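You operate a simulated robot arm through the tools that you are given. There is no shell and no other tool.

You run a simulated robot arm. Do the job below in one go: nothing can be reset, and whatever is moved stays where it is left.

JOB
Gauge the paint on both leaves, then brush black over the thinner patch.
Fine: gauge and brush go back. Set down upright: blue film gauge, round brush. A coat counts when it lies all over at full strength: go over it till it gets no stronger.

The check looks at the end state, three seconds after you hand in, the way a careful person would. Anything else that was tipped, shoved, dropped, spilled or broken makes it a failure.

ROBOT AND FRAMES
A 7-joint arm with a two-finger parallel gripper, fixed in place. Base frame: the origin is on the floor under the middle of its stand, x ahead of it, y to its left, z up. Readings come in mm, rad, newtons and seconds.
It reaches about 1247 mm from its shoulder. Its first joint turns from -2.304 to 2.304 rad. Payload 3.91 kg.
The TCP is the grasp point between the finger pads, 30 mm short of the fingertips. In the tool frame z runs along the fingers and y along their closing line. The gripper opens to 110 mm. The fingers are 20 mm wide and 10 mm thick; the gripper's body (48 by 112 mm) begins 55 mm behind the TCP.
Orientation is that of the tool frame in the base frame, as a unit quaternion [w, x, y, z]. With the fingers straight down and closing along the base's y, the tool's x points along the base's -x, its y along +y and its z along -z.

CONTROLS
- The arm moves only by the tool arm_command. Its argument "targets" is a list of rows, each a list of 7 numbers: the shift along the tool's x, y, z in units of 50 mm (1.0 is 50 mm), then the turn, a rotation vector about the tool's x, y, z in units of 6 degrees (1.0 is 6 degrees), then the finger opening in mm, from 0 to 110. In form: [[x, y, z, ax, ay, az, gripper], ...]. A call has 1 to 20 rows; each row shifts and turns the commanded pose from where the row before left it, along the tool's axes as they then stand. A call with a number of a shift or a turn outside -1 to 1 is refused whole. Each row takes 0.2 s and may step no farther than 50 mm and 0.15 rad from the row before; otherwise, or with a gripper value out of range, the whole call is refused. A pose out of reach is approached as far as the arm can. The call stops where the force on the tool passes 40 N (or 10 N more than at its start, if that is more) or the arm is blocked; 0.2 s more then pass. The fingers move at their own pace (about 108 mm/s each) and stop on an object; they squeeze with about 28 N. The grip force told is the motor's: it shows also when the fingers shut on nothing. Time passes only in rows, and 0.2 s behind the last, so rows that do not move let the fingers close. The reply holds the time, the measured pose of the TCP, the force on the tool along the base axes, the opening and the grip force, in the units named above and with some noise, with the torque about the TCP (base axes, N m) and any sound that the robot's microphone picked up.
- Cameras (640 x 400 px; columns grow to the right, rows downward): "scene" is fixed at [388.8, -501, 1587.5]; the picture's right is [0.92, -0.39, 0.00], its down [-0.20, -0.47, -0.86] and it looks along [0.33, 0.79, -0.51] (base axes); focal length 341 px, centre (320, 200). "wrist" rides on the gripper at [72, 17, -103] in the tool frame; the picture's right is [-0.23, 0.97, 0.00], its down [-0.76, -0.18, -0.62] and it looks along [-0.61, -0.14, 0.78] (tool axes); focal length 222 px, centre (320, 200). There is no depth. A picture from a camera that has moved, and an enlarged one, comes with that camera's place and axes in the base frame and with its lens. The place of the scene camera against the robot may be out by one fixed shift of up to 18 mm in any direction.
- grab_frame(camera): a new picture of that camera. The clock stands still meanwhile.
- zoom(camera, box): a new picture of the part [left, top, right, bottom] of that camera's present view, enlarged. The clock stands still meanwhile.
- sign_off(): hands the job in; it is judged then, once.

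Places have to be worked out from the pictures, the camera data and where the tool is seen. Open the gripper and draw the arm clear of the work before you hand the job in, unless the task says otherwise.

The tools are called after "Request:" as a command line: name --pt "numbers of a row" for each row, then --argument value for the rest, lists and objects as JSON in quotes. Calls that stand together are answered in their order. arm_command: Moves the arm, as the interface text tells. Its arguments: {"type":"object","properties":{"targets":{"type":"array","items":{"type":"array","items":{"type":"number"}}}},"required":["targets"]} The other tools are called the same way: grab_frame (camera) takes a picture; zoom (camera, box) takes an enlarged picture of a part of a camera's view; sign_off () hands the job in.

At the start:

```text
time_s: 0.0
tcp_pos: [404.8, 450.2, 1219.3]
tool_rot: [0.0, 0.001, 1.0, 0.0]
contact_force: [-0.7, 0.8, 0.3]
ft_torque: [-0.01, 0.01, -0.01]
finger_gap: 110.1
grip_force: 0.1
```

scene: 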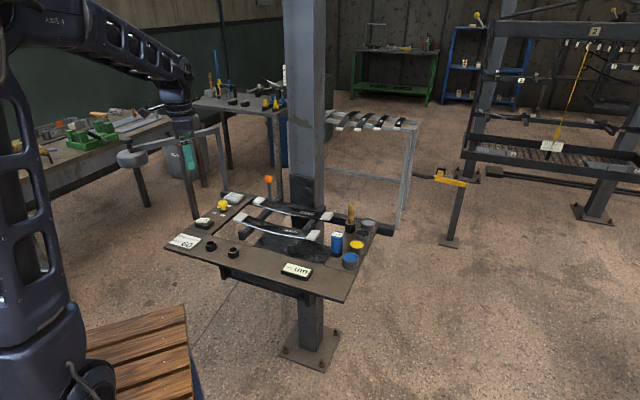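
wrist: 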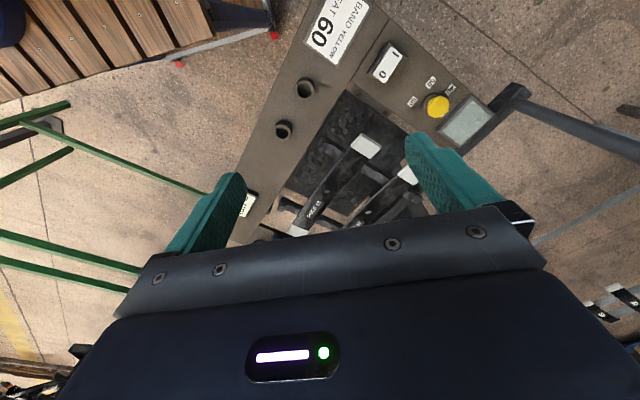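

I start by looking closely at the work table in the scene camera and the wrist view.

Request:
zoom --camera "scene" --box '[160, 165, 400, 315]'

Request:
zoom --camera "scene" --box '[240, 190, 400, 290]'

Request:
zoom --camera "scene" --box '[160, 170, 280, 245]'

Request:
zoom --camera "wrist" --box '[220, 0, 540, 240]'

```text
2.67 times, centred on (280, 240) of scene
camera zoom: at [388.8, -501.0, 1587.5], right [0.92, -0.39, 0.0], down [-0.2, -0.47, -0.86], along [0.33, 0.79, -0.51], focal length 909 px, centre (427, 93)
```

zoom: 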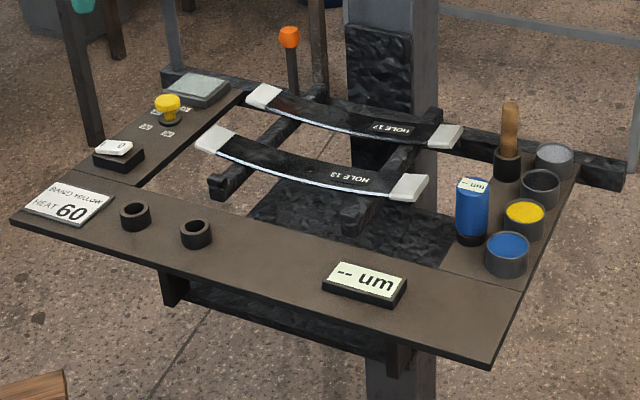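

```text
4.00 times, centred on (320, 240) of scene
camera zoom: at [388.8, -501.0, 1587.5], right [0.92, -0.39, 0.0], down [-0.2, -0.47, -0.86], along [0.33, 0.79, -0.51], focal length 1364 px, centre (320, 40)
```

zoom: 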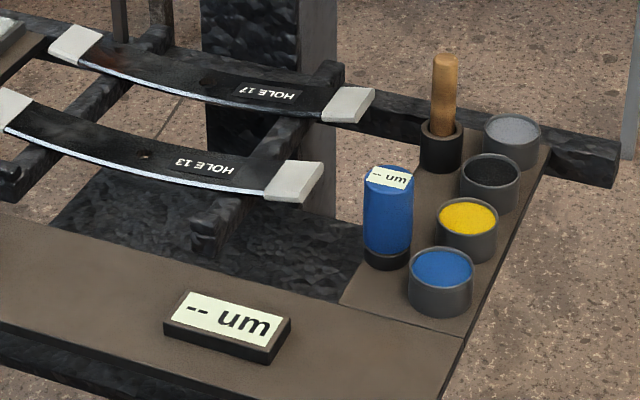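

```text
5.33 times, centred on (220, 208) of scene
camera zoom: at [388.8, -501.0, 1587.5], right [0.92, -0.39, 0.0], down [-0.2, -0.47, -0.86], along [0.33, 0.79, -0.51], focal length 1819 px, centre (853, 160)
```

zoom: 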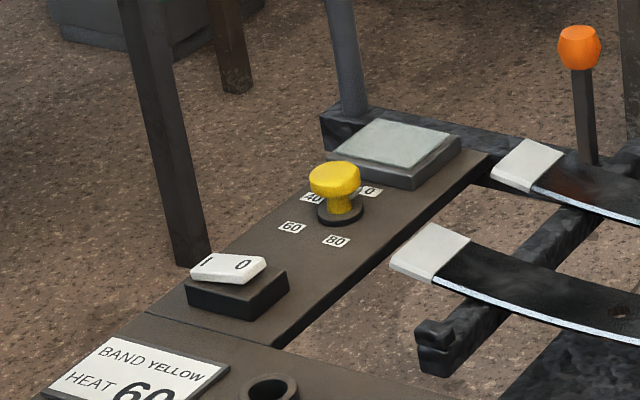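

```text
1.67 times, centred on (380, 120) of wrist
camera zoom: at [333.6, 466.7, 1323.2], right [0.23, 0.97, 0.0], down [0.76, -0.18, 0.62], along [0.61, -0.14, -0.78], focal length 370 px, centre (220, 333)
```

zoom: 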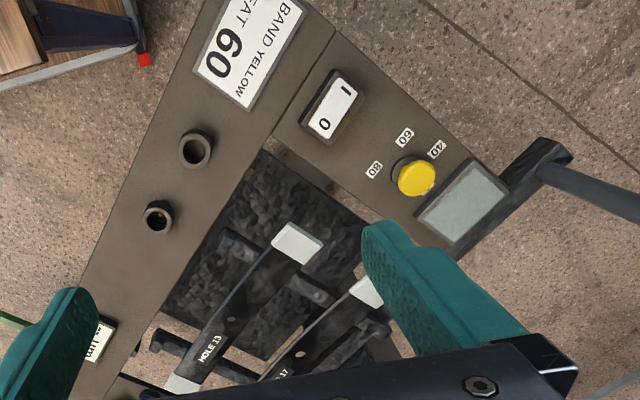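

The leaves lie diagonally (about 45°) around (510–790, 300–570), with gauge, brush and pots near (775–850, 270–330) and a pillar behind. I move the tool over the leaves at its present safe height to look from above.

Request:
arm_command --pt "-0.8 0 0 0 0 0 110" --pt "-0.8 0 0 0 0 0 110" --pt "-0.8 -0.1 0 0 0 0 110" --pt "-0.8 -0.1 0 0 0 0 110" --pt "-0.6 -0.1 0 0 0 0 110" --pt "0 0 0 0 0 0 110"

```text
time_s: 1.4
tcp_pos: [595.1, 434.1, 1221.5]
tool_rot: [0.0, 0.001, 1.0, 0.0]
contact_force: [0.5, -0.6, -0.4]
ft_torque: [0.01, -0.02, 0.0]
finger_gap: 110.1
grip_force: 0.0
```

Request:
grab_frame --camera "wrist"

Request:
zoom --camera "wrist" --box '[180, 0, 500, 200]'

Request:
grab_frame --camera "scene"

```text
taken
camera wrist: at [523.9, 451.3, 1324.9], right [0.23, 0.97, 0.0], down [0.76, -0.18, 0.62], along [0.61, -0.14, -0.78], focal length 222 px, centre (320, 200)
```

wrist: 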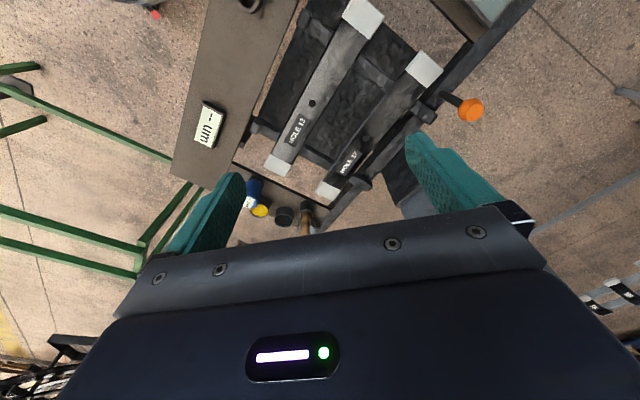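

```text
2.00 times, centred on (340, 100) of wrist
camera zoom: at [523.9, 451.3, 1324.9], right [0.23, 0.97, 0.0], down [0.76, -0.18, 0.62], along [0.61, -0.14, -0.78], focal length 444 px, centre (280, 400)
```

zoom: 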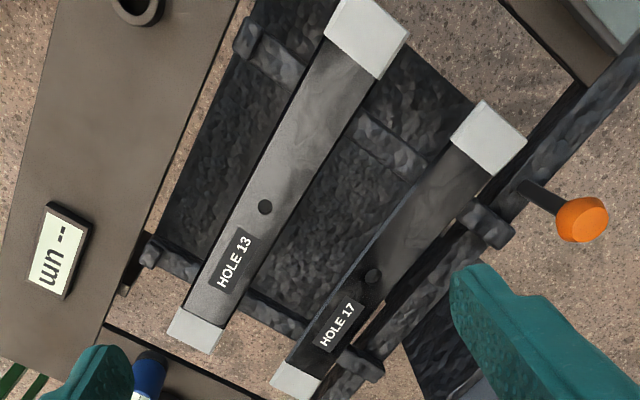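

```text
taken
```

scene: 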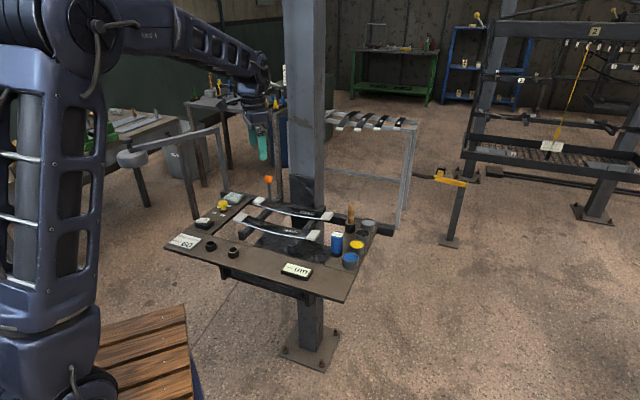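

Request:
zoom --camera "wrist" --box '[260, 0, 420, 100]'

Request:
zoom --camera "wrist" --box '[300, 50, 460, 150]'

Request:
zoom --camera "scene" --box '[235, 190, 345, 250]'

```text
4.00 times, centred on (340, 50) of wrist
camera zoom: at [523.9, 451.3, 1324.9], right [0.23, 0.97, 0.0], down [0.76, -0.18, 0.62], along [0.61, -0.14, -0.78], focal length 888 px, centre (240, 800)
```

zoom: 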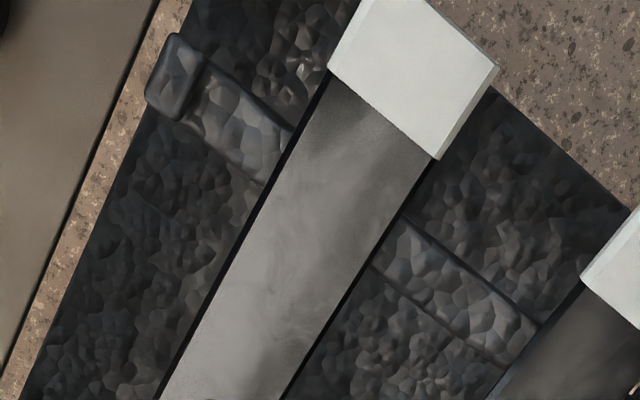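

```text
4.00 times, centred on (380, 100) of wrist
camera zoom: at [523.9, 451.3, 1324.9], right [0.23, 0.97, 0.0], down [0.76, -0.18, 0.62], along [0.61, -0.14, -0.78], focal length 888 px, centre (80, 600)
```

zoom: 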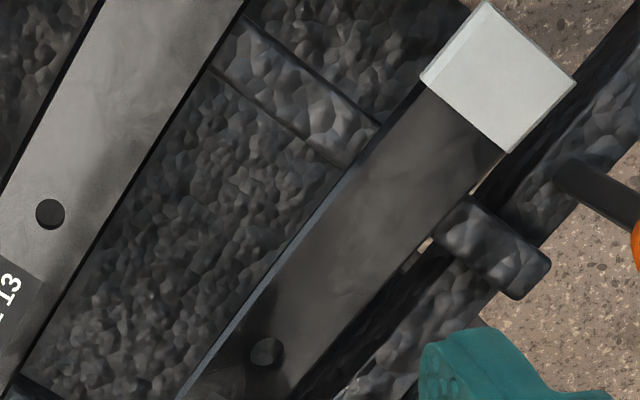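

```text
5.82 times, centred on (290, 220) of scene
camera zoom: at [388.8, -501.0, 1587.5], right [0.92, -0.39, 0.0], down [-0.2, -0.47, -0.86], along [0.33, 0.79, -0.51], focal length 1984 px, centre (494, 84)
```

zoom: 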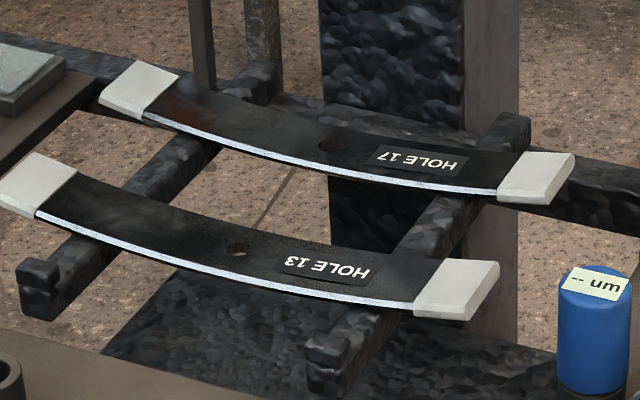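

The wrist stereo puts the leaf tops near z≈927 mm; the paint patch is not clear yet. I yaw the tool 45° to line up with the leaves and go down about 100 mm for a closer view.

Request:
arm_command --pt "0 0 0.25 0 0 0.9375 110" --pt "0 0 0.25 0 0 0.9375 110" --pt "0 0 0.25 0 0 0.9375 110" --pt "0 0 0.25 0 0 0.9375 110" --pt "0 0 0.25 0 0 0.9375 110" --pt "0 0 0.25 0 0 0.9375 110" --pt "0 0 0.25 0 0 0.9375 110" --pt "0 0 0.25 0 0 0.9375 110" --pt "0 0 0 0 0 0 110"

Request:
grab_frame --camera "wrist"

```text
time_s: 3.4
tcp_pos: [595.5, 433.7, 1120.1]
tool_rot: [-0.001, 0.384, 0.924, 0.0]
contact_force: [0.5, 0.9, 0.4]
ft_torque: [0.0, 0.02, 0.0]
finger_gap: 110.0
grip_force: 0.0
```

```text
taken
camera wrist: at [557.0, 496.8, 1223.4], right [0.85, 0.53, 0.0], down [0.41, -0.66, 0.62], along [0.33, -0.53, -0.78], focal length 222 px, centre (320, 200)
```

wrist: 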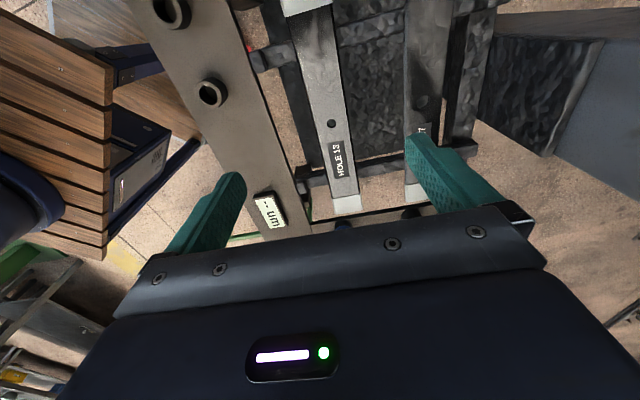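

Request:
zoom --camera "wrist" --box '[240, 0, 480, 150]'

Request:
zoom --camera "wrist" --box '[280, 120, 440, 220]'

```text
2.67 times, centred on (360, 75) of wrist
camera zoom: at [557.0, 496.8, 1223.4], right [0.85, 0.53, 0.0], down [0.41, -0.66, 0.62], along [0.33, -0.53, -0.78], focal length 592 px, centre (213, 533)
```

zoom: 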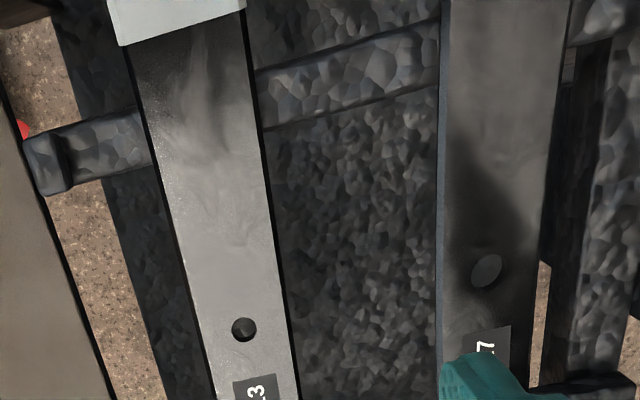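

```text
4.00 times, centred on (360, 170) of wrist
camera zoom: at [557.0, 496.8, 1223.4], right [0.85, 0.53, 0.0], down [0.41, -0.66, 0.62], along [0.33, -0.53, -0.78], focal length 888 px, centre (160, 320)
```

zoom: 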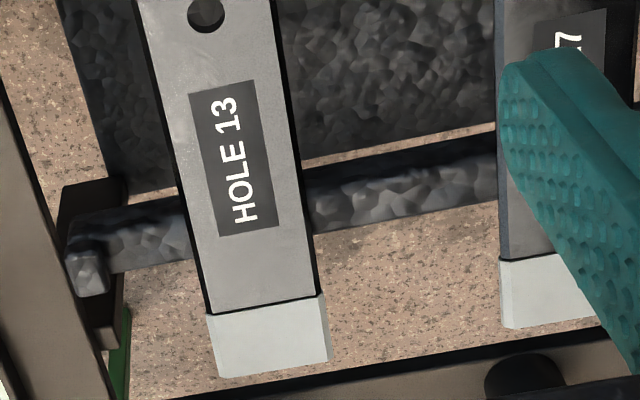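

The leaves' pale ends look like the only distinct patches, but I need to be sure. I move in closer over the left ends to inspect them.

Request:
arm_command --pt "0.6 0.1 0.3 0 0 0 110" --pt "0.6 0.1 0.3 0 0 0 110" --pt "0.55 0 0.3 0 0 0 110" --pt "0 0 0 0 0 0 110"

Request:
grab_frame --camera "wrist"

Request:
zoom --camera "wrist" --box '[240, 0, 480, 150]'

```text
time_s: 4.4
tcp_pos: [541.7, 505.0, 1074.8]
tool_rot: [0.001, 0.382, 0.924, 0.0]
contact_force: [0.8, 0.2, 0.3]
ft_torque: [0.02, 0.0, 0.01]
finger_gap: 109.9
grip_force: 0.1
```

```text
taken
camera wrist: at [503.5, 568.5, 1179.0], right [0.85, 0.53, 0.0], down [0.41, -0.66, 0.62], along [0.33, -0.53, -0.78], focal length 222 px, centre (320, 200)
```

wrist: 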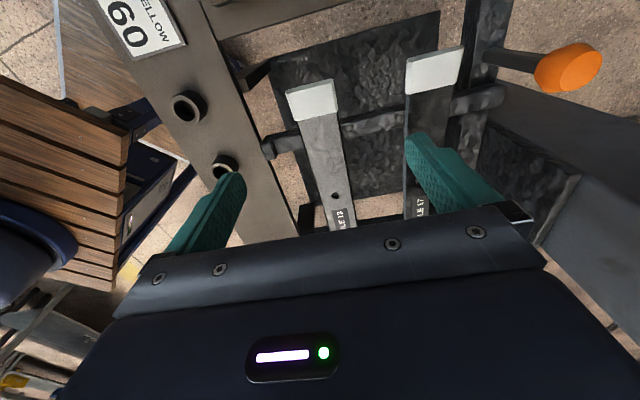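

```text
2.67 times, centred on (360, 75) of wrist
camera zoom: at [503.5, 568.5, 1179.0], right [0.85, 0.53, 0.0], down [0.41, -0.66, 0.62], along [0.33, -0.53, -0.78], focal length 592 px, centre (213, 533)
```

zoom: 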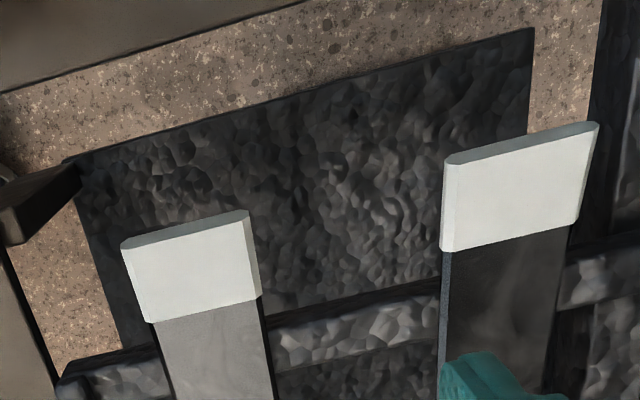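

Request:
zoom --camera "scene" --box '[233, 205, 283, 236]'

Request:
zoom --camera "scene" --box '[275, 215, 325, 246]'

Request:
zoom --camera "scene" --box '[250, 193, 300, 224]'

Request:
zoom --camera "scene" --box '[290, 200, 340, 231]'

```text
12.80 times, centred on (258, 220) of scene
camera zoom: at [388.8, -501.0, 1587.5], right [0.92, -0.39, 0.0], down [-0.2, -0.47, -0.86], along [0.33, 0.79, -0.51], focal length 4365 px, centre (1114, -62)
```

zoom: 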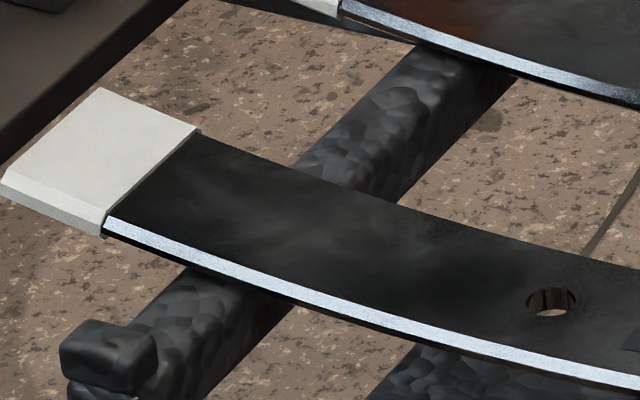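

```text
12.80 times, centred on (300, 230) of scene
camera zoom: at [388.8, -501.0, 1587.5], right [0.92, -0.39, 0.0], down [-0.2, -0.47, -0.86], along [0.33, 0.79, -0.51], focal length 4365 px, centre (576, -190)
```

zoom: 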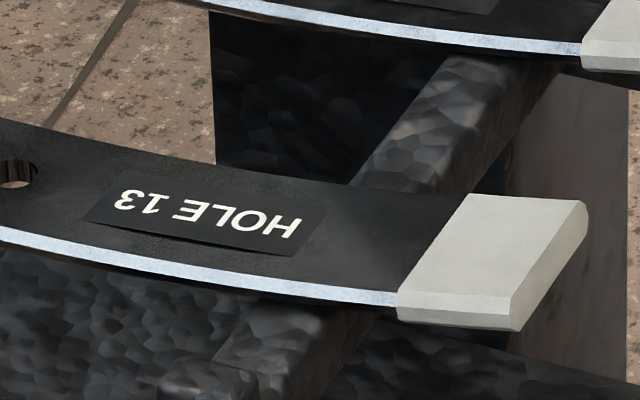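

```text
12.80 times, centred on (275, 208) of scene
camera zoom: at [388.8, -501.0, 1587.5], right [0.92, -0.39, 0.0], down [-0.2, -0.47, -0.86], along [0.33, 0.79, -0.51], focal length 4365 px, centre (896, 91)
```

zoom: 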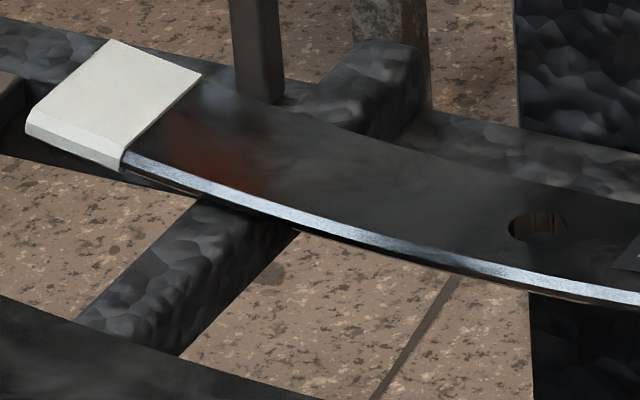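

```text
12.80 times, centred on (315, 216) of scene
camera zoom: at [388.8, -501.0, 1587.5], right [0.92, -0.39, 0.0], down [-0.2, -0.47, -0.86], along [0.33, 0.79, -0.51], focal length 4365 px, centre (384, 2)
```

zoom: 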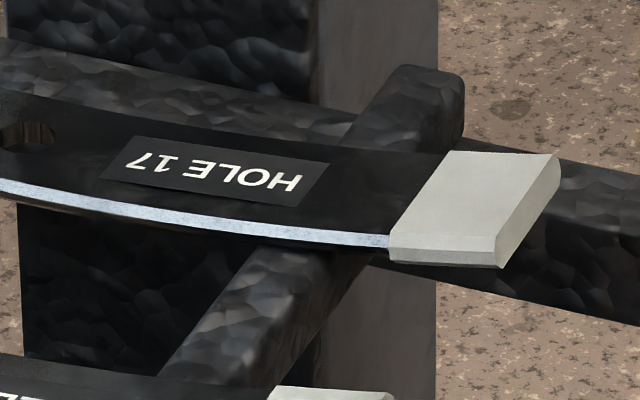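

The pale ends are blocks or coats wrapping both ends of each leaf; the gauge will tell which is paint. Next I raise the tool and move along the leaves toward the tray to look at gauge, brush and pots from above.

Request:
arm_command --pt "-0.2 0 -0.5 0 0 0 110" --pt "-0.8 0 -0.4 0 0 0 110" --pt "-0.9 0 0 0 0 0 110" --pt "-0.9 0 0 0 0 0 110" --pt "-0.9 0 0 0 0 0 110" --pt "-0.9 0 0 0 0 0 110" --pt "-0.8 0 0 0 0 0 110" --pt "-0.4 0 0 0 0 0 110" --pt "0 0 0 0 0 0 110"

Request:
grab_frame --camera "wrist"

Request:
zoom --camera "wrist" --box '[200, 0, 440, 150]'

```text
time_s: 6.4
tcp_pos: [747.4, 296.7, 1118.0]
tool_rot: [0.001, 0.383, 0.924, 0.0]
contact_force: [-0.9, -0.7, 0.7]
ft_torque: [-0.03, -0.01, 0.0]
finger_gap: 110.0
grip_force: 0.1
```

```text
taken
camera wrist: at [708.1, 361.4, 1221.8], right [0.85, 0.53, 0.0], down [0.41, -0.66, 0.62], along [0.33, -0.53, -0.78], focal length 222 px, centre (320, 200)
```

wrist: 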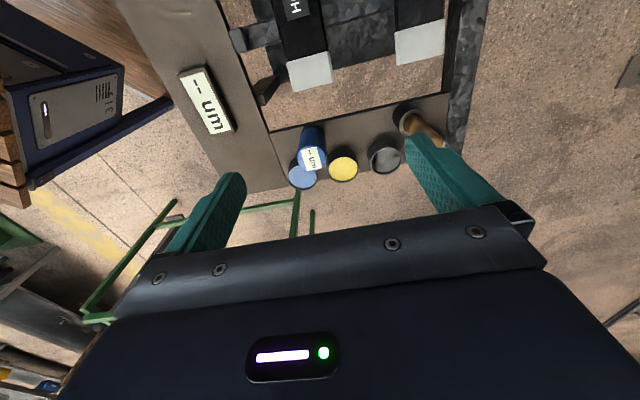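

```text
2.67 times, centred on (320, 75) of wrist
camera zoom: at [708.1, 361.4, 1221.8], right [0.85, 0.53, 0.0], down [0.41, -0.66, 0.62], along [0.33, -0.53, -0.78], focal length 592 px, centre (320, 533)
```

zoom: 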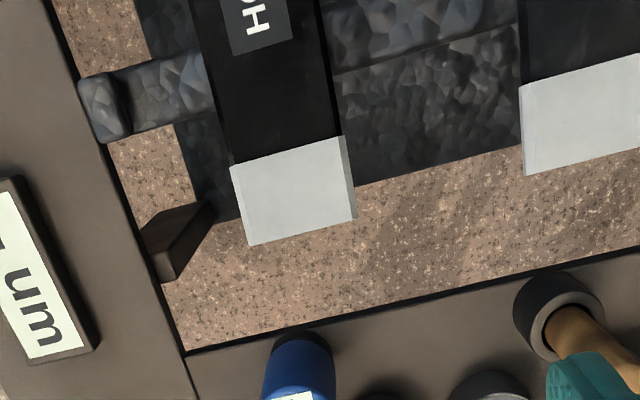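

Table top is about z≈887, the gauge stands near (766,246) with its top around 975, and the brush is well clear behind it. I centre the tool above the gauge at about z 1080 to refine its position in the picture.

Request:
arm_command --pt "-0.5 -0.22 0.38 0 0 0 110" --pt "-0.48 -0.23 0.38 0 0 0 110" --pt "0 0 0 0 0 0 110"

Request:
grab_frame --camera "wrist"

Request:
zoom --camera "wrist" --box '[240, 50, 440, 175]'

Request:
zoom --camera "scene" --box '[290, 180, 400, 280]'

```text
time_s: 7.2
tcp_pos: [765.2, 245.9, 1078.9]
tool_rot: [0.0, 0.382, 0.924, -0.001]
contact_force: [-0.2, 0.1, 0.7]
ft_torque: [-0.01, 0.0, 0.03]
finger_gap: 109.8
grip_force: 0.0
```

```text
taken
camera wrist: at [725.6, 310.7, 1184.2], right [0.85, 0.53, 0.0], down [0.41, -0.66, 0.62], along [0.33, -0.53, -0.78], focal length 222 px, centre (320, 200)
```

wrist: 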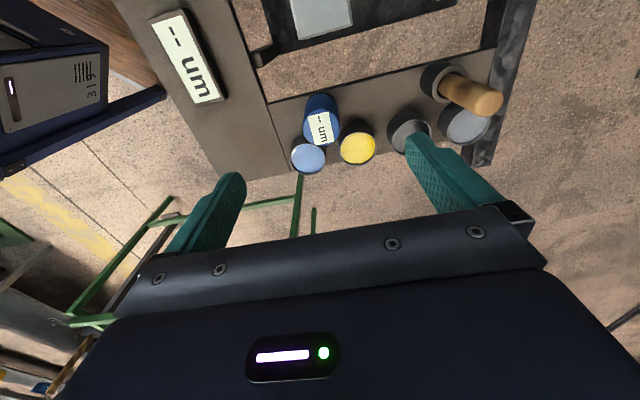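

```text
3.20 times, centred on (340, 112) of wrist
camera zoom: at [725.6, 310.7, 1184.2], right [0.85, 0.53, 0.0], down [0.41, -0.66, 0.62], along [0.33, -0.53, -0.78], focal length 711 px, centre (256, 480)
```

zoom: 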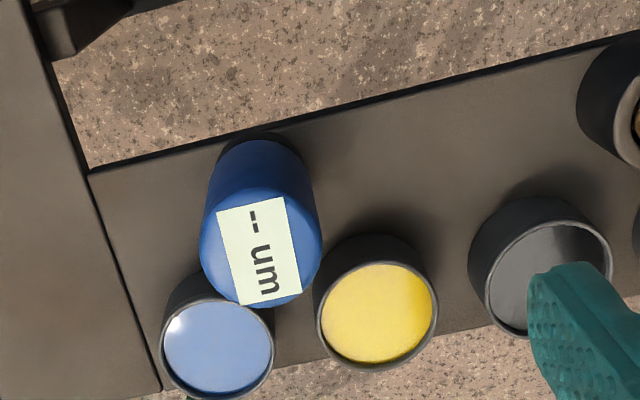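

```text
4.00 times, centred on (345, 230) of scene
camera zoom: at [388.8, -501.0, 1587.5], right [0.92, -0.39, 0.0], down [-0.2, -0.47, -0.86], along [0.33, 0.79, -0.51], focal length 1364 px, centre (220, 80)
```

zoom: 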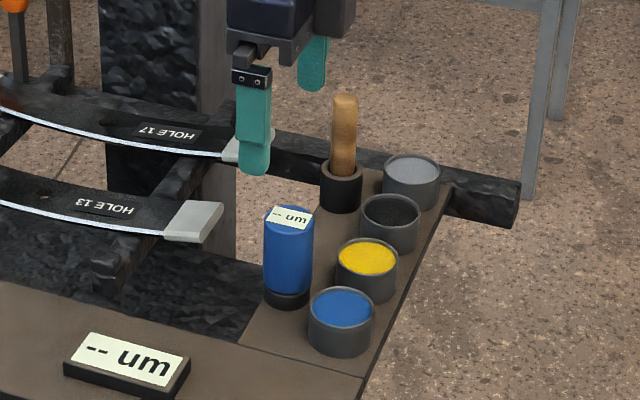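

The gauge top works out at about (769,244), z≈971. I shift the few millimetres over it and descend to a TCP height of about 945 with open fingers.

Request:
arm_command --pt "-0.08 0.03 0.5 0 0 0 110" --pt "0 0 0.6 0 0 0 110" --pt "0 0 0.6 0 0 0 110" --pt "0 0 0.5 0 0 0 80" --pt "0 0 0.47 0 0 0 70" --pt "0 0 0 0 0 0 70"

Request:
grab_frame --camera "wrist"

Request:
zoom --camera "scene" --box '[290, 180, 400, 280]'

```text
time_s: 8.6
tcp_pos: [766.6, 245.9, 946.7]
tool_rot: [-0.001, 0.382, 0.924, 0.0]
contact_force: [0.6, 0.0, 0.2]
ft_torque: [0.01, 0.0, 0.03]
finger_gap: 70.1
grip_force: 0.1
```

```text
taken
camera wrist: at [729.4, 309.3, 1050.1], right [0.85, 0.53, 0.0], down [0.41, -0.66, 0.62], along [0.33, -0.53, -0.78], focal length 222 px, centre (320, 200)
```

wrist: 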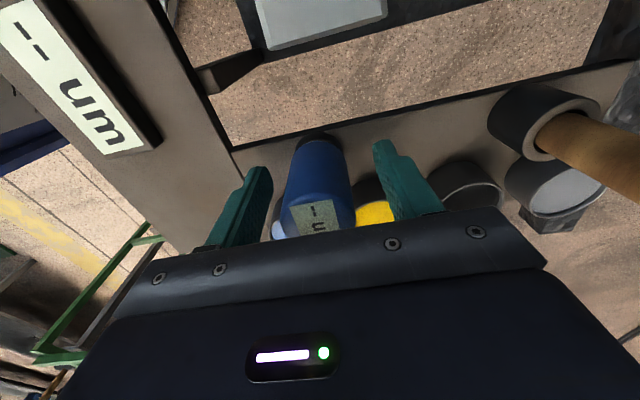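

```text
4.00 times, centred on (345, 230) of scene
camera zoom: at [388.8, -501.0, 1587.5], right [0.92, -0.39, 0.0], down [-0.2, -0.47, -0.86], along [0.33, 0.79, -0.51], focal length 1364 px, centre (220, 80)
```

zoom: 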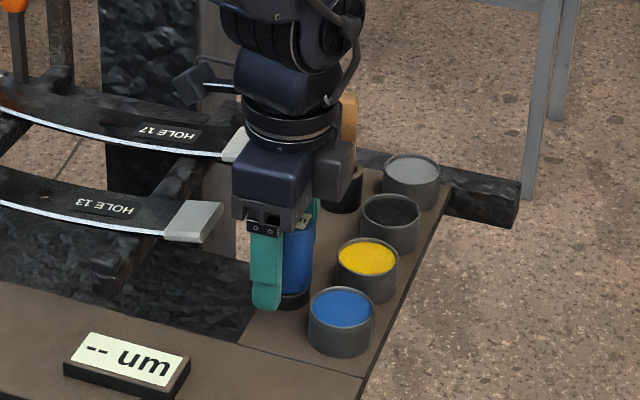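

Request:
zoom --camera "wrist" --box '[220, 100, 440, 240]'

Request:
zoom --camera "scene" --box '[315, 220, 365, 270]'

```text
2.86 times, centred on (330, 170) of wrist
camera zoom: at [729.4, 309.3, 1050.1], right [0.85, 0.53, 0.0], down [0.41, -0.66, 0.62], along [0.33, -0.53, -0.78], focal length 635 px, centre (291, 286)
```

zoom: 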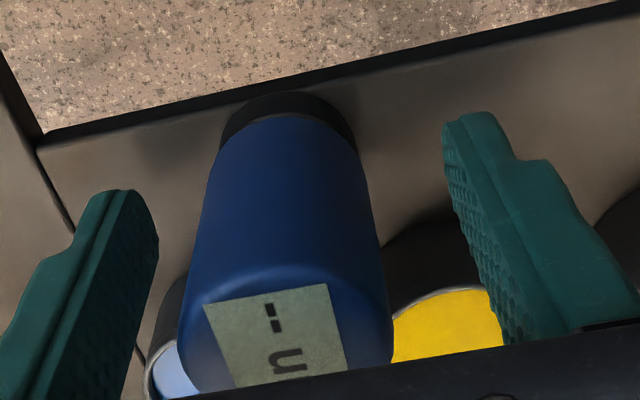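

```text
8.00 times, centred on (340, 245) of scene
camera zoom: at [388.8, -501.0, 1587.5], right [0.92, -0.39, 0.0], down [-0.2, -0.47, -0.86], along [0.33, 0.79, -0.51], focal length 2728 px, centre (160, -160)
```

zoom: 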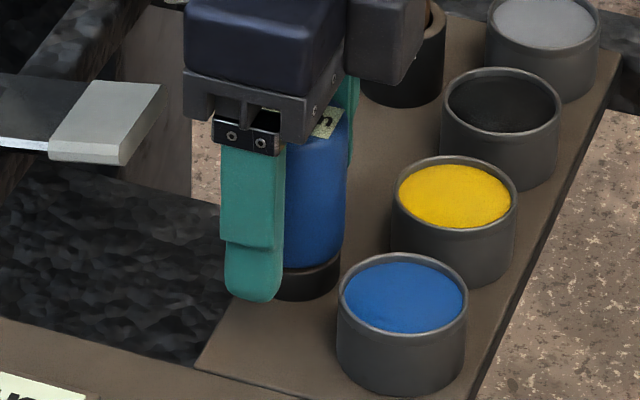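

The gauge sits about 4 mm further along than the grip centre and the tray surface is about z≈896. I nudge by 4 mm, then close on the gauge.

Request:
arm_command --pt "-0.08 -0.02 0 0 0 0 70" --pt "0 0 0 0 0 0 70" --pt "0 0 0 0 0 0 45" --pt "0 0 0 0 0 0 30" --pt "0 0 0 0 0 0 20" --pt "0 0 0 0 0 0 20"

Request:
grab_frame --camera "wrist"

```text
time_s: 10.0
tcp_pos: [771.4, 244.0, 946.7]
tool_rot: [0.0, 0.382, 0.924, 0.0]
contact_force: [-0.1, -1.0, 0.2]
ft_torque: [-0.07, -0.02, 0.02]
finger_gap: 36.8
grip_force: 28.9
```

```text
taken
camera wrist: at [732.4, 306.3, 1051.0], right [0.85, 0.53, 0.0], down [0.41, -0.66, 0.62], along [0.33, -0.53, -0.78], focal length 222 px, centre (320, 200)
```

wrist: 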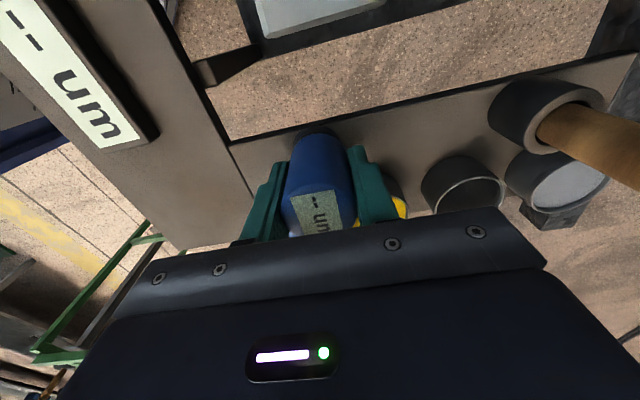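

The gauge is gripped (36.8 mm wide). I lift it 60 mm and carry it over the right pale end of leaf 13 near (722,319), stopping above the surface.

Request:
arm_command --pt "0 0 -0.4 0 0 0 20" --pt "0 0 -0.5 0 0 0 20" --pt "0.1 0 -0.3 0 0 0 20" --pt "0.5 0.12 0 0 0 0 20" --pt "0.6 0.12 0 0 0 0 20" --pt "0.5 0.12 0 0 0 0 20" --pt "0.06 0 0 0 0 0 20" --pt "0 0 0 0 0 0 20"

Request:
zoom --camera "scene" --box '[250, 180, 370, 280]'

Request:
grab_frame --camera "wrist"

```text
time_s: 11.8
tcp_pos: [720.9, 317.5, 1007.2]
tool_rot: [0.0, 0.383, 0.924, 0.0]
contact_force: [-0.5, 0.3, -0.2]
ft_torque: [0.01, -0.01, 0.0]
finger_gap: 37.0
grip_force: 28.2
```

```text
4.00 times, centred on (310, 230) of scene
camera zoom: at [388.8, -501.0, 1587.5], right [0.92, -0.39, 0.0], down [-0.2, -0.47, -0.86], along [0.33, 0.79, -0.51], focal length 1364 px, centre (360, 80)
```

zoom: 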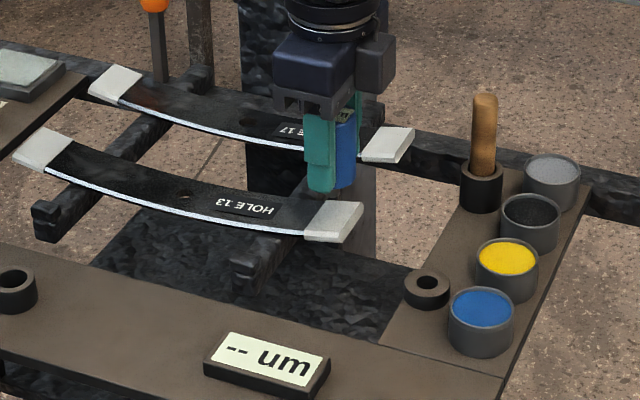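

```text
taken
camera wrist: at [683.4, 380.8, 1111.7], right [0.85, 0.53, 0.0], down [0.41, -0.66, 0.62], along [0.33, -0.53, -0.78], focal length 222 px, centre (320, 200)
```

wrist: 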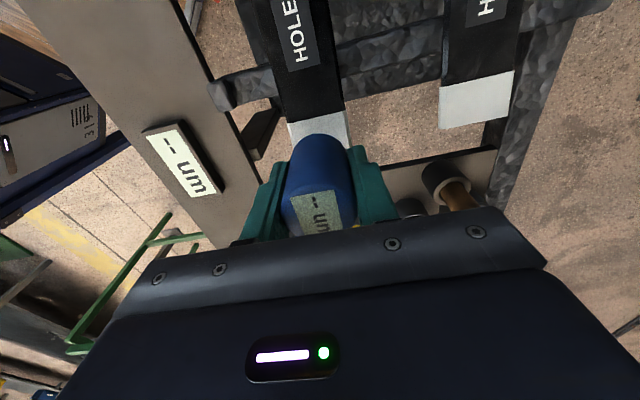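

The gauge stood in a ring holder that stayed on the tray. I zoom on the gauge's underside and on the ring to see its shape.

Request:
zoom --camera "scene" --box '[315, 200, 365, 250]'

Request:
zoom --camera "scene" --box '[325, 230, 375, 270]'

Request:
zoom --camera "wrist" --box '[240, 90, 400, 240]'

```text
8.00 times, centred on (340, 225) of scene
camera zoom: at [388.8, -501.0, 1587.5], right [0.92, -0.39, 0.0], down [-0.2, -0.47, -0.86], along [0.33, 0.79, -0.51], focal length 2728 px, centre (160, 0)
```

zoom: 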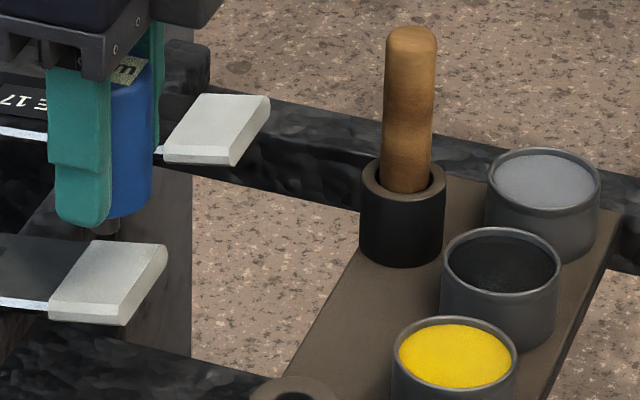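

```text
10.00 times, centred on (350, 250) of scene
camera zoom: at [388.8, -501.0, 1587.5], right [0.92, -0.39, 0.0], down [-0.2, -0.47, -0.86], along [0.33, 0.79, -0.51], focal length 3410 px, centre (20, -300)
```

zoom: 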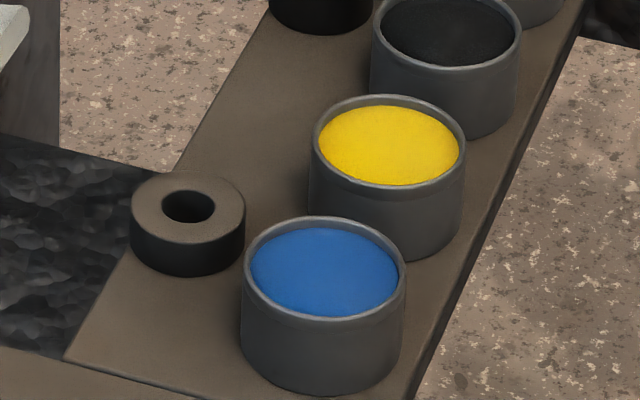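

```text
2.67 times, centred on (320, 165) of wrist
camera zoom: at [683.4, 380.8, 1111.7], right [0.85, 0.53, 0.0], down [0.41, -0.66, 0.62], along [0.33, -0.53, -0.78], focal length 592 px, centre (320, 293)
```

zoom: 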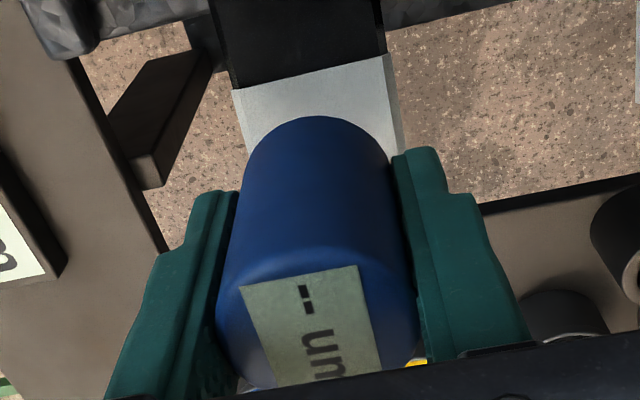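

The gauge has a narrow probe nose about 53 mm below the TCP. I lower it in small steps toward the cap of leaf 13, watching the force.

Request:
arm_command --pt "0 0 0.2 0 0 0 20" --pt "0 0 0.12 0 0 0 20" --pt "0 0 0 0 0 0 20"

Request:
zoom --camera "scene" --box '[275, 205, 355, 275]'

```text
time_s: 12.6
tcp_pos: [720.2, 317.6, 991.1]
tool_rot: [-0.001, 0.382, 0.924, 0.001]
contact_force: [-0.1, 0.6, -1.1]
ft_torque: [0.03, -0.01, -0.01]
finger_gap: 37.0
grip_force: 27.9
```

```text
5.71 times, centred on (315, 240) of scene
camera zoom: at [388.8, -501.0, 1587.5], right [0.92, -0.39, 0.0], down [-0.2, -0.47, -0.86], along [0.33, 0.79, -0.51], focal length 1949 px, centre (349, -29)
```

zoom: 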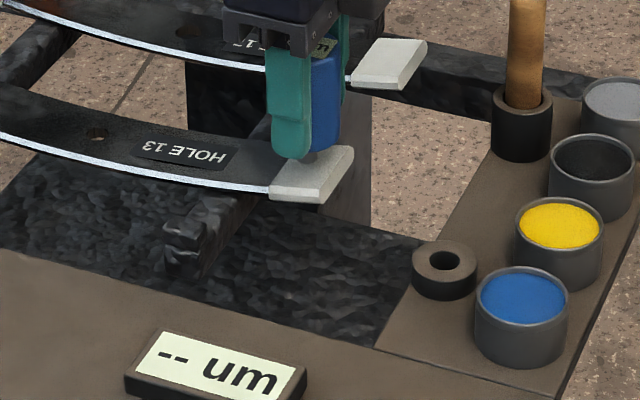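

Request:
arm_command --pt "0 0 0.06 0 0 0 20" --pt "0 0 0.04 0 0 0 20" --pt "0 0 0 0 0 0 20"

Request:
zoom --camera "scene" --box '[275, 205, 355, 275]'

```text
time_s: 13.4
tcp_pos: [720.6, 317.7, 986.7]
tool_rot: [0.0, 0.383, 0.924, 0.0]
contact_force: [-0.1, 0.6, -2.4]
ft_torque: [0.02, 0.01, 0.01]
finger_gap: 36.7
grip_force: 27.9
```

```text
5.71 times, centred on (315, 240) of scene
camera zoom: at [388.8, -501.0, 1587.5], right [0.92, -0.39, 0.0], down [-0.2, -0.47, -0.86], along [0.33, 0.79, -0.51], focal length 1949 px, centre (349, -29)
```

zoom: 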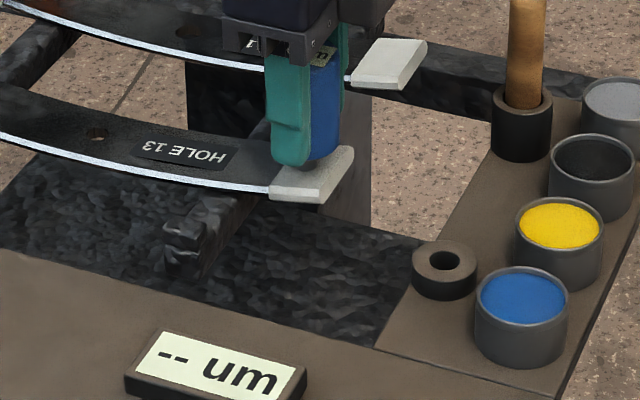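

Request:
arm_command --pt "0 0 0.05 0 0 0 20" --pt "0 0 0 0 0 0 20"

Request:
zoom --camera "scene" --box '[275, 205, 355, 275]'

```text
time_s: 14.0
tcp_pos: [720.5, 317.5, 985.3]
tool_rot: [0.001, 0.383, 0.924, 0.001]
contact_force: [-1.6, 0.7, 7.7]
ft_torque: [0.02, 0.07, -0.03]
finger_gap: 37.0
grip_force: 28.2
```

```text
5.71 times, centred on (315, 240) of scene
camera zoom: at [388.8, -501.0, 1587.5], right [0.92, -0.39, 0.0], down [-0.2, -0.47, -0.86], along [0.33, 0.79, -0.51], focal length 1949 px, centre (349, -29)
```

zoom: 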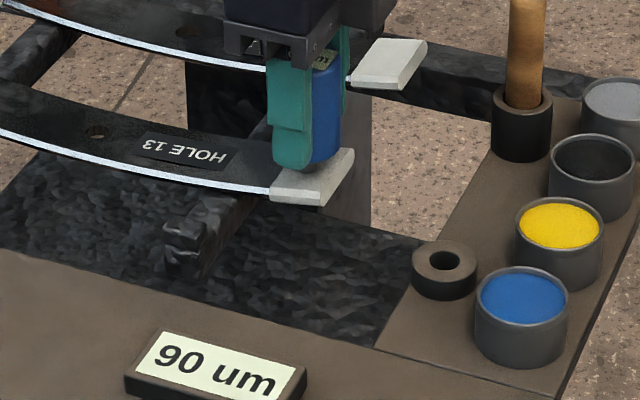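

The gauge reads 90 um on leaf 13's right patch, so the pale ends are the paint. I lift off and carry the gauge across to leaf 17's right patch near (810,403).

Request:
arm_command --pt "0 0 -0.25 0 0 0 20" --pt "0 0 -0.3 0 0 0 20" --pt "0 0.5 0 0 0 0 20" --pt "0 0.6 0 0 0 0 20" --pt "0 0.6 0 0 0 0 20" --pt "-0.05 0.6 0 0 0 0 20" --pt "0 0.18 0 0 0 0 20" --pt "0 0 0 0 0 0 20"

Request:
zoom --camera "scene" --box '[275, 190, 355, 290]'

Request:
grab_frame --camera "wrist"

```text
time_s: 15.8
tcp_pos: [809.3, 402.9, 1013.0]
tool_rot: [0.0, 0.383, 0.924, 0.0]
contact_force: [-0.3, 1.2, -1.3]
ft_torque: [-0.02, 0.04, -0.02]
finger_gap: 36.7
grip_force: 27.9
```

```text
4.00 times, centred on (315, 240) of scene
camera zoom: at [388.8, -501.0, 1587.5], right [0.92, -0.39, 0.0], down [-0.2, -0.47, -0.86], along [0.33, 0.79, -0.51], focal length 1364 px, centre (340, 40)
```

zoom: 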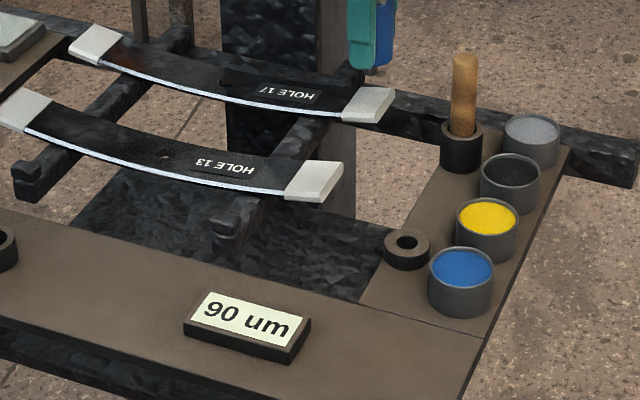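

```text
taken
camera wrist: at [771.3, 466.6, 1116.3], right [0.85, 0.53, 0.0], down [0.41, -0.66, 0.62], along [0.33, -0.53, -0.78], focal length 222 px, centre (320, 200)
```

wrist: 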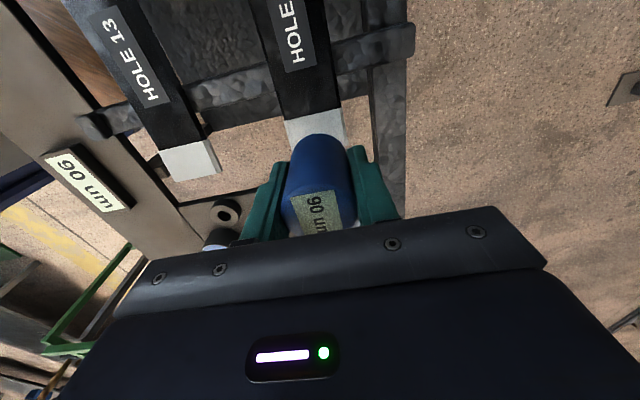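

The display holds 90 um after lifting. I lower onto leaf 17's right patch in small steps.

Request:
arm_command --pt "0 0 0.25 0 0 0 20" --pt "0 0 0.17 0 0 0 20" --pt "0 0 0.08 0 0 0 20" --pt "0 0 0 0 0 0 20"

Request:
zoom --camera "scene" --box '[275, 190, 355, 290]'

```text
time_s: 16.8
tcp_pos: [809.1, 403.5, 987.9]
tool_rot: [-0.001, 0.382, 0.924, 0.0]
contact_force: [0.5, 0.3, -0.8]
ft_torque: [0.0, 0.01, -0.01]
finger_gap: 36.7
grip_force: 28.1
```

```text
4.00 times, centred on (315, 240) of scene
camera zoom: at [388.8, -501.0, 1587.5], right [0.92, -0.39, 0.0], down [-0.2, -0.47, -0.86], along [0.33, 0.79, -0.51], focal length 1364 px, centre (340, 40)
```

zoom: 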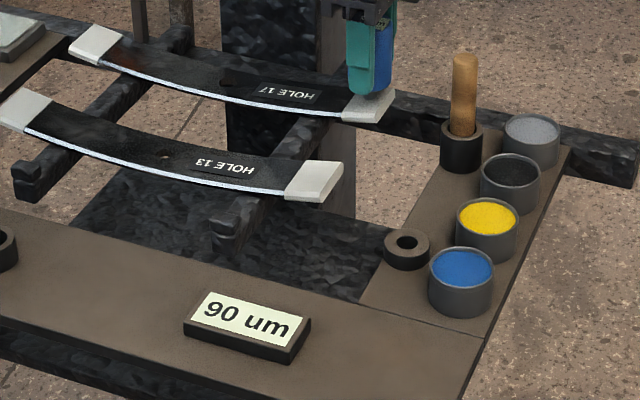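

Request:
arm_command --pt "0 0 0.06 0 0 0 20" --pt "0 0 0.03 0 0 0 20" --pt "0 0 0 0 0 0 20"

Request:
zoom --camera "scene" --box '[275, 190, 355, 290]'

```text
time_s: 17.6
tcp_pos: [809.1, 404.5, 983.6]
tool_rot: [0.0, 0.382, 0.924, 0.0]
contact_force: [-0.7, -1.9, 8.4]
ft_torque: [-0.15, -0.02, -0.02]
finger_gap: 36.6
grip_force: 27.8
```

```text
4.00 times, centred on (315, 240) of scene
camera zoom: at [388.8, -501.0, 1587.5], right [0.92, -0.39, 0.0], down [-0.2, -0.47, -0.86], along [0.33, 0.79, -0.51], focal length 1364 px, centre (340, 40)
```

zoom: 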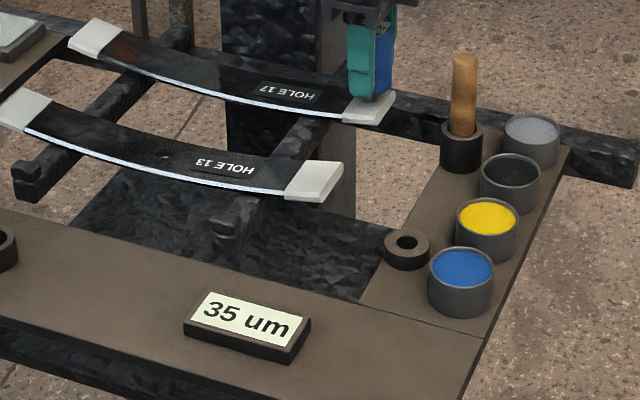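

Leaf 17's right patch reads 35 um against 90 um on leaf 13. To be sure about the other pale ends I lift off and check the left ends too, starting with leaf 13's left end near (531,511).

Request:
arm_command --pt "0 0 -0.3 0 0 0 20" --pt "0 0 -0.3 0 0 0 20" --pt "0.3 -0.1 0 0 0 0 20" --pt "0.7 -0.33 0 0 0 0 20" --pt "0.75 -0.33 0 0 0 0 20" --pt "0.75 -0.33 0 0 0 0 20" --pt "0.75 -0.33 0 0 0 0 20" --pt "0.75 -0.33 0 0 0 0 20" --pt "0.7 -0.33 0 0 0 0 20" --pt "0.5 -0.25 0 0 0 0 20" --pt "0.24 -0.09 0 0 0 0 20" --pt "0 0 0 0 0 0 20"

Request:
zoom --camera "scene" --box '[220, 180, 320, 290]'

Request:
grab_frame --camera "wrist"

```text
time_s: 20.2
tcp_pos: [532.0, 510.3, 1010.4]
tool_rot: [0.0, 0.384, 0.924, 0.0]
contact_force: [0.4, -0.9, -2.3]
ft_torque: [0.02, 0.0, 0.01]
finger_gap: 36.9
grip_force: 27.9
```

```text
3.64 times, centred on (270, 235) of scene
camera zoom: at [388.8, -501.0, 1587.5], right [0.92, -0.39, 0.0], down [-0.2, -0.47, -0.86], along [0.33, 0.79, -0.51], focal length 1240 px, centre (502, 73)
```

zoom: 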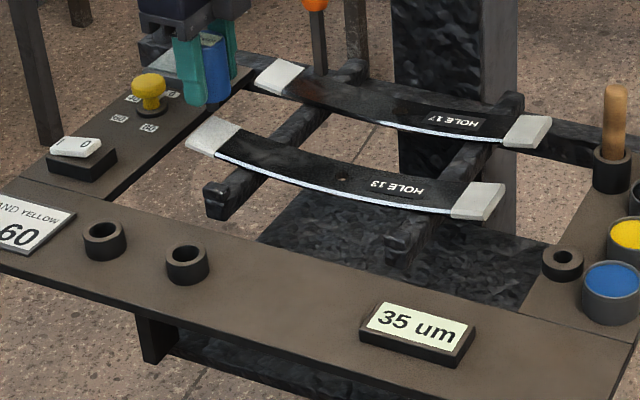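

```text
taken
camera wrist: at [494.9, 574.0, 1114.4], right [0.85, 0.53, 0.0], down [0.41, -0.66, 0.62], along [0.33, -0.53, -0.78], focal length 222 px, centre (320, 200)
```

wrist: 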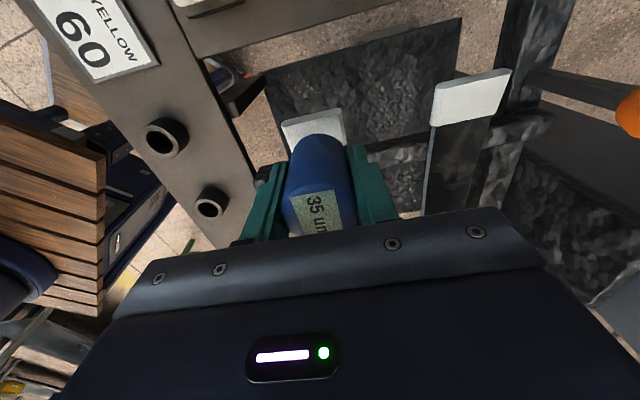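

Request:
arm_command --pt "0 0 0.25 0 0 0 20" --pt "0 0 0.15 0 0 0 20" --pt "0 0 0.06 0 0 0 20" --pt "0 0 0 0 0 0 20"

Request:
zoom --camera "scene" --box '[220, 180, 320, 290]'

```text
time_s: 21.2
tcp_pos: [531.4, 510.8, 988.5]
tool_rot: [0.0, 0.382, 0.924, 0.0]
contact_force: [0.9, 0.1, -1.6]
ft_torque: [-0.02, 0.02, 0.01]
finger_gap: 36.8
grip_force: 28.5
```

```text
3.64 times, centred on (270, 235) of scene
camera zoom: at [388.8, -501.0, 1587.5], right [0.92, -0.39, 0.0], down [-0.2, -0.47, -0.86], along [0.33, 0.79, -0.51], focal length 1240 px, centre (502, 73)
```

zoom: 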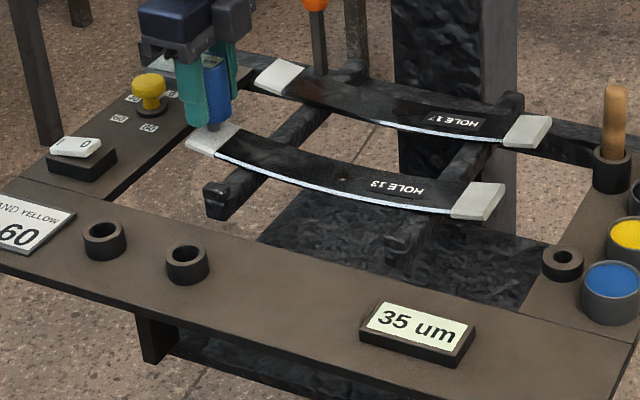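

Request:
arm_command --pt "0 0 0.06 0 0 0 20" --pt "0 0 0.03 0 0 0 20" --pt "0 0 0 0 0 0 20"

Request:
zoom --camera "scene" --box '[220, 180, 320, 290]'

```text
time_s: 22.0
tcp_pos: [532.9, 510.3, 986.0]
tool_rot: [0.0, 0.383, 0.924, 0.001]
contact_force: [1.5, -1.3, 7.9]
ft_torque: [-0.04, -0.03, 0.01]
finger_gap: 36.7
grip_force: 27.7
```

```text
3.64 times, centred on (270, 235) of scene
camera zoom: at [388.8, -501.0, 1587.5], right [0.92, -0.39, 0.0], down [-0.2, -0.47, -0.86], along [0.33, 0.79, -0.51], focal length 1240 px, centre (502, 73)
```

zoom: 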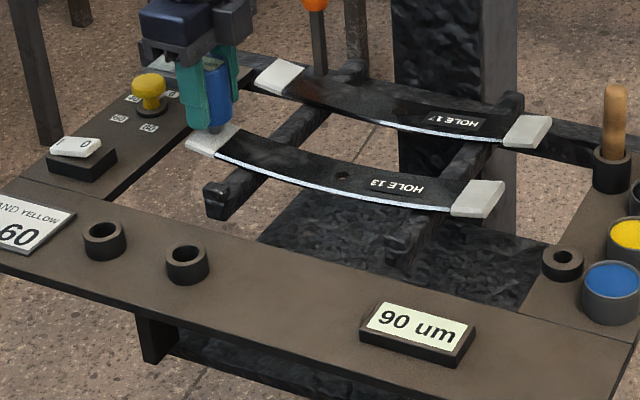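

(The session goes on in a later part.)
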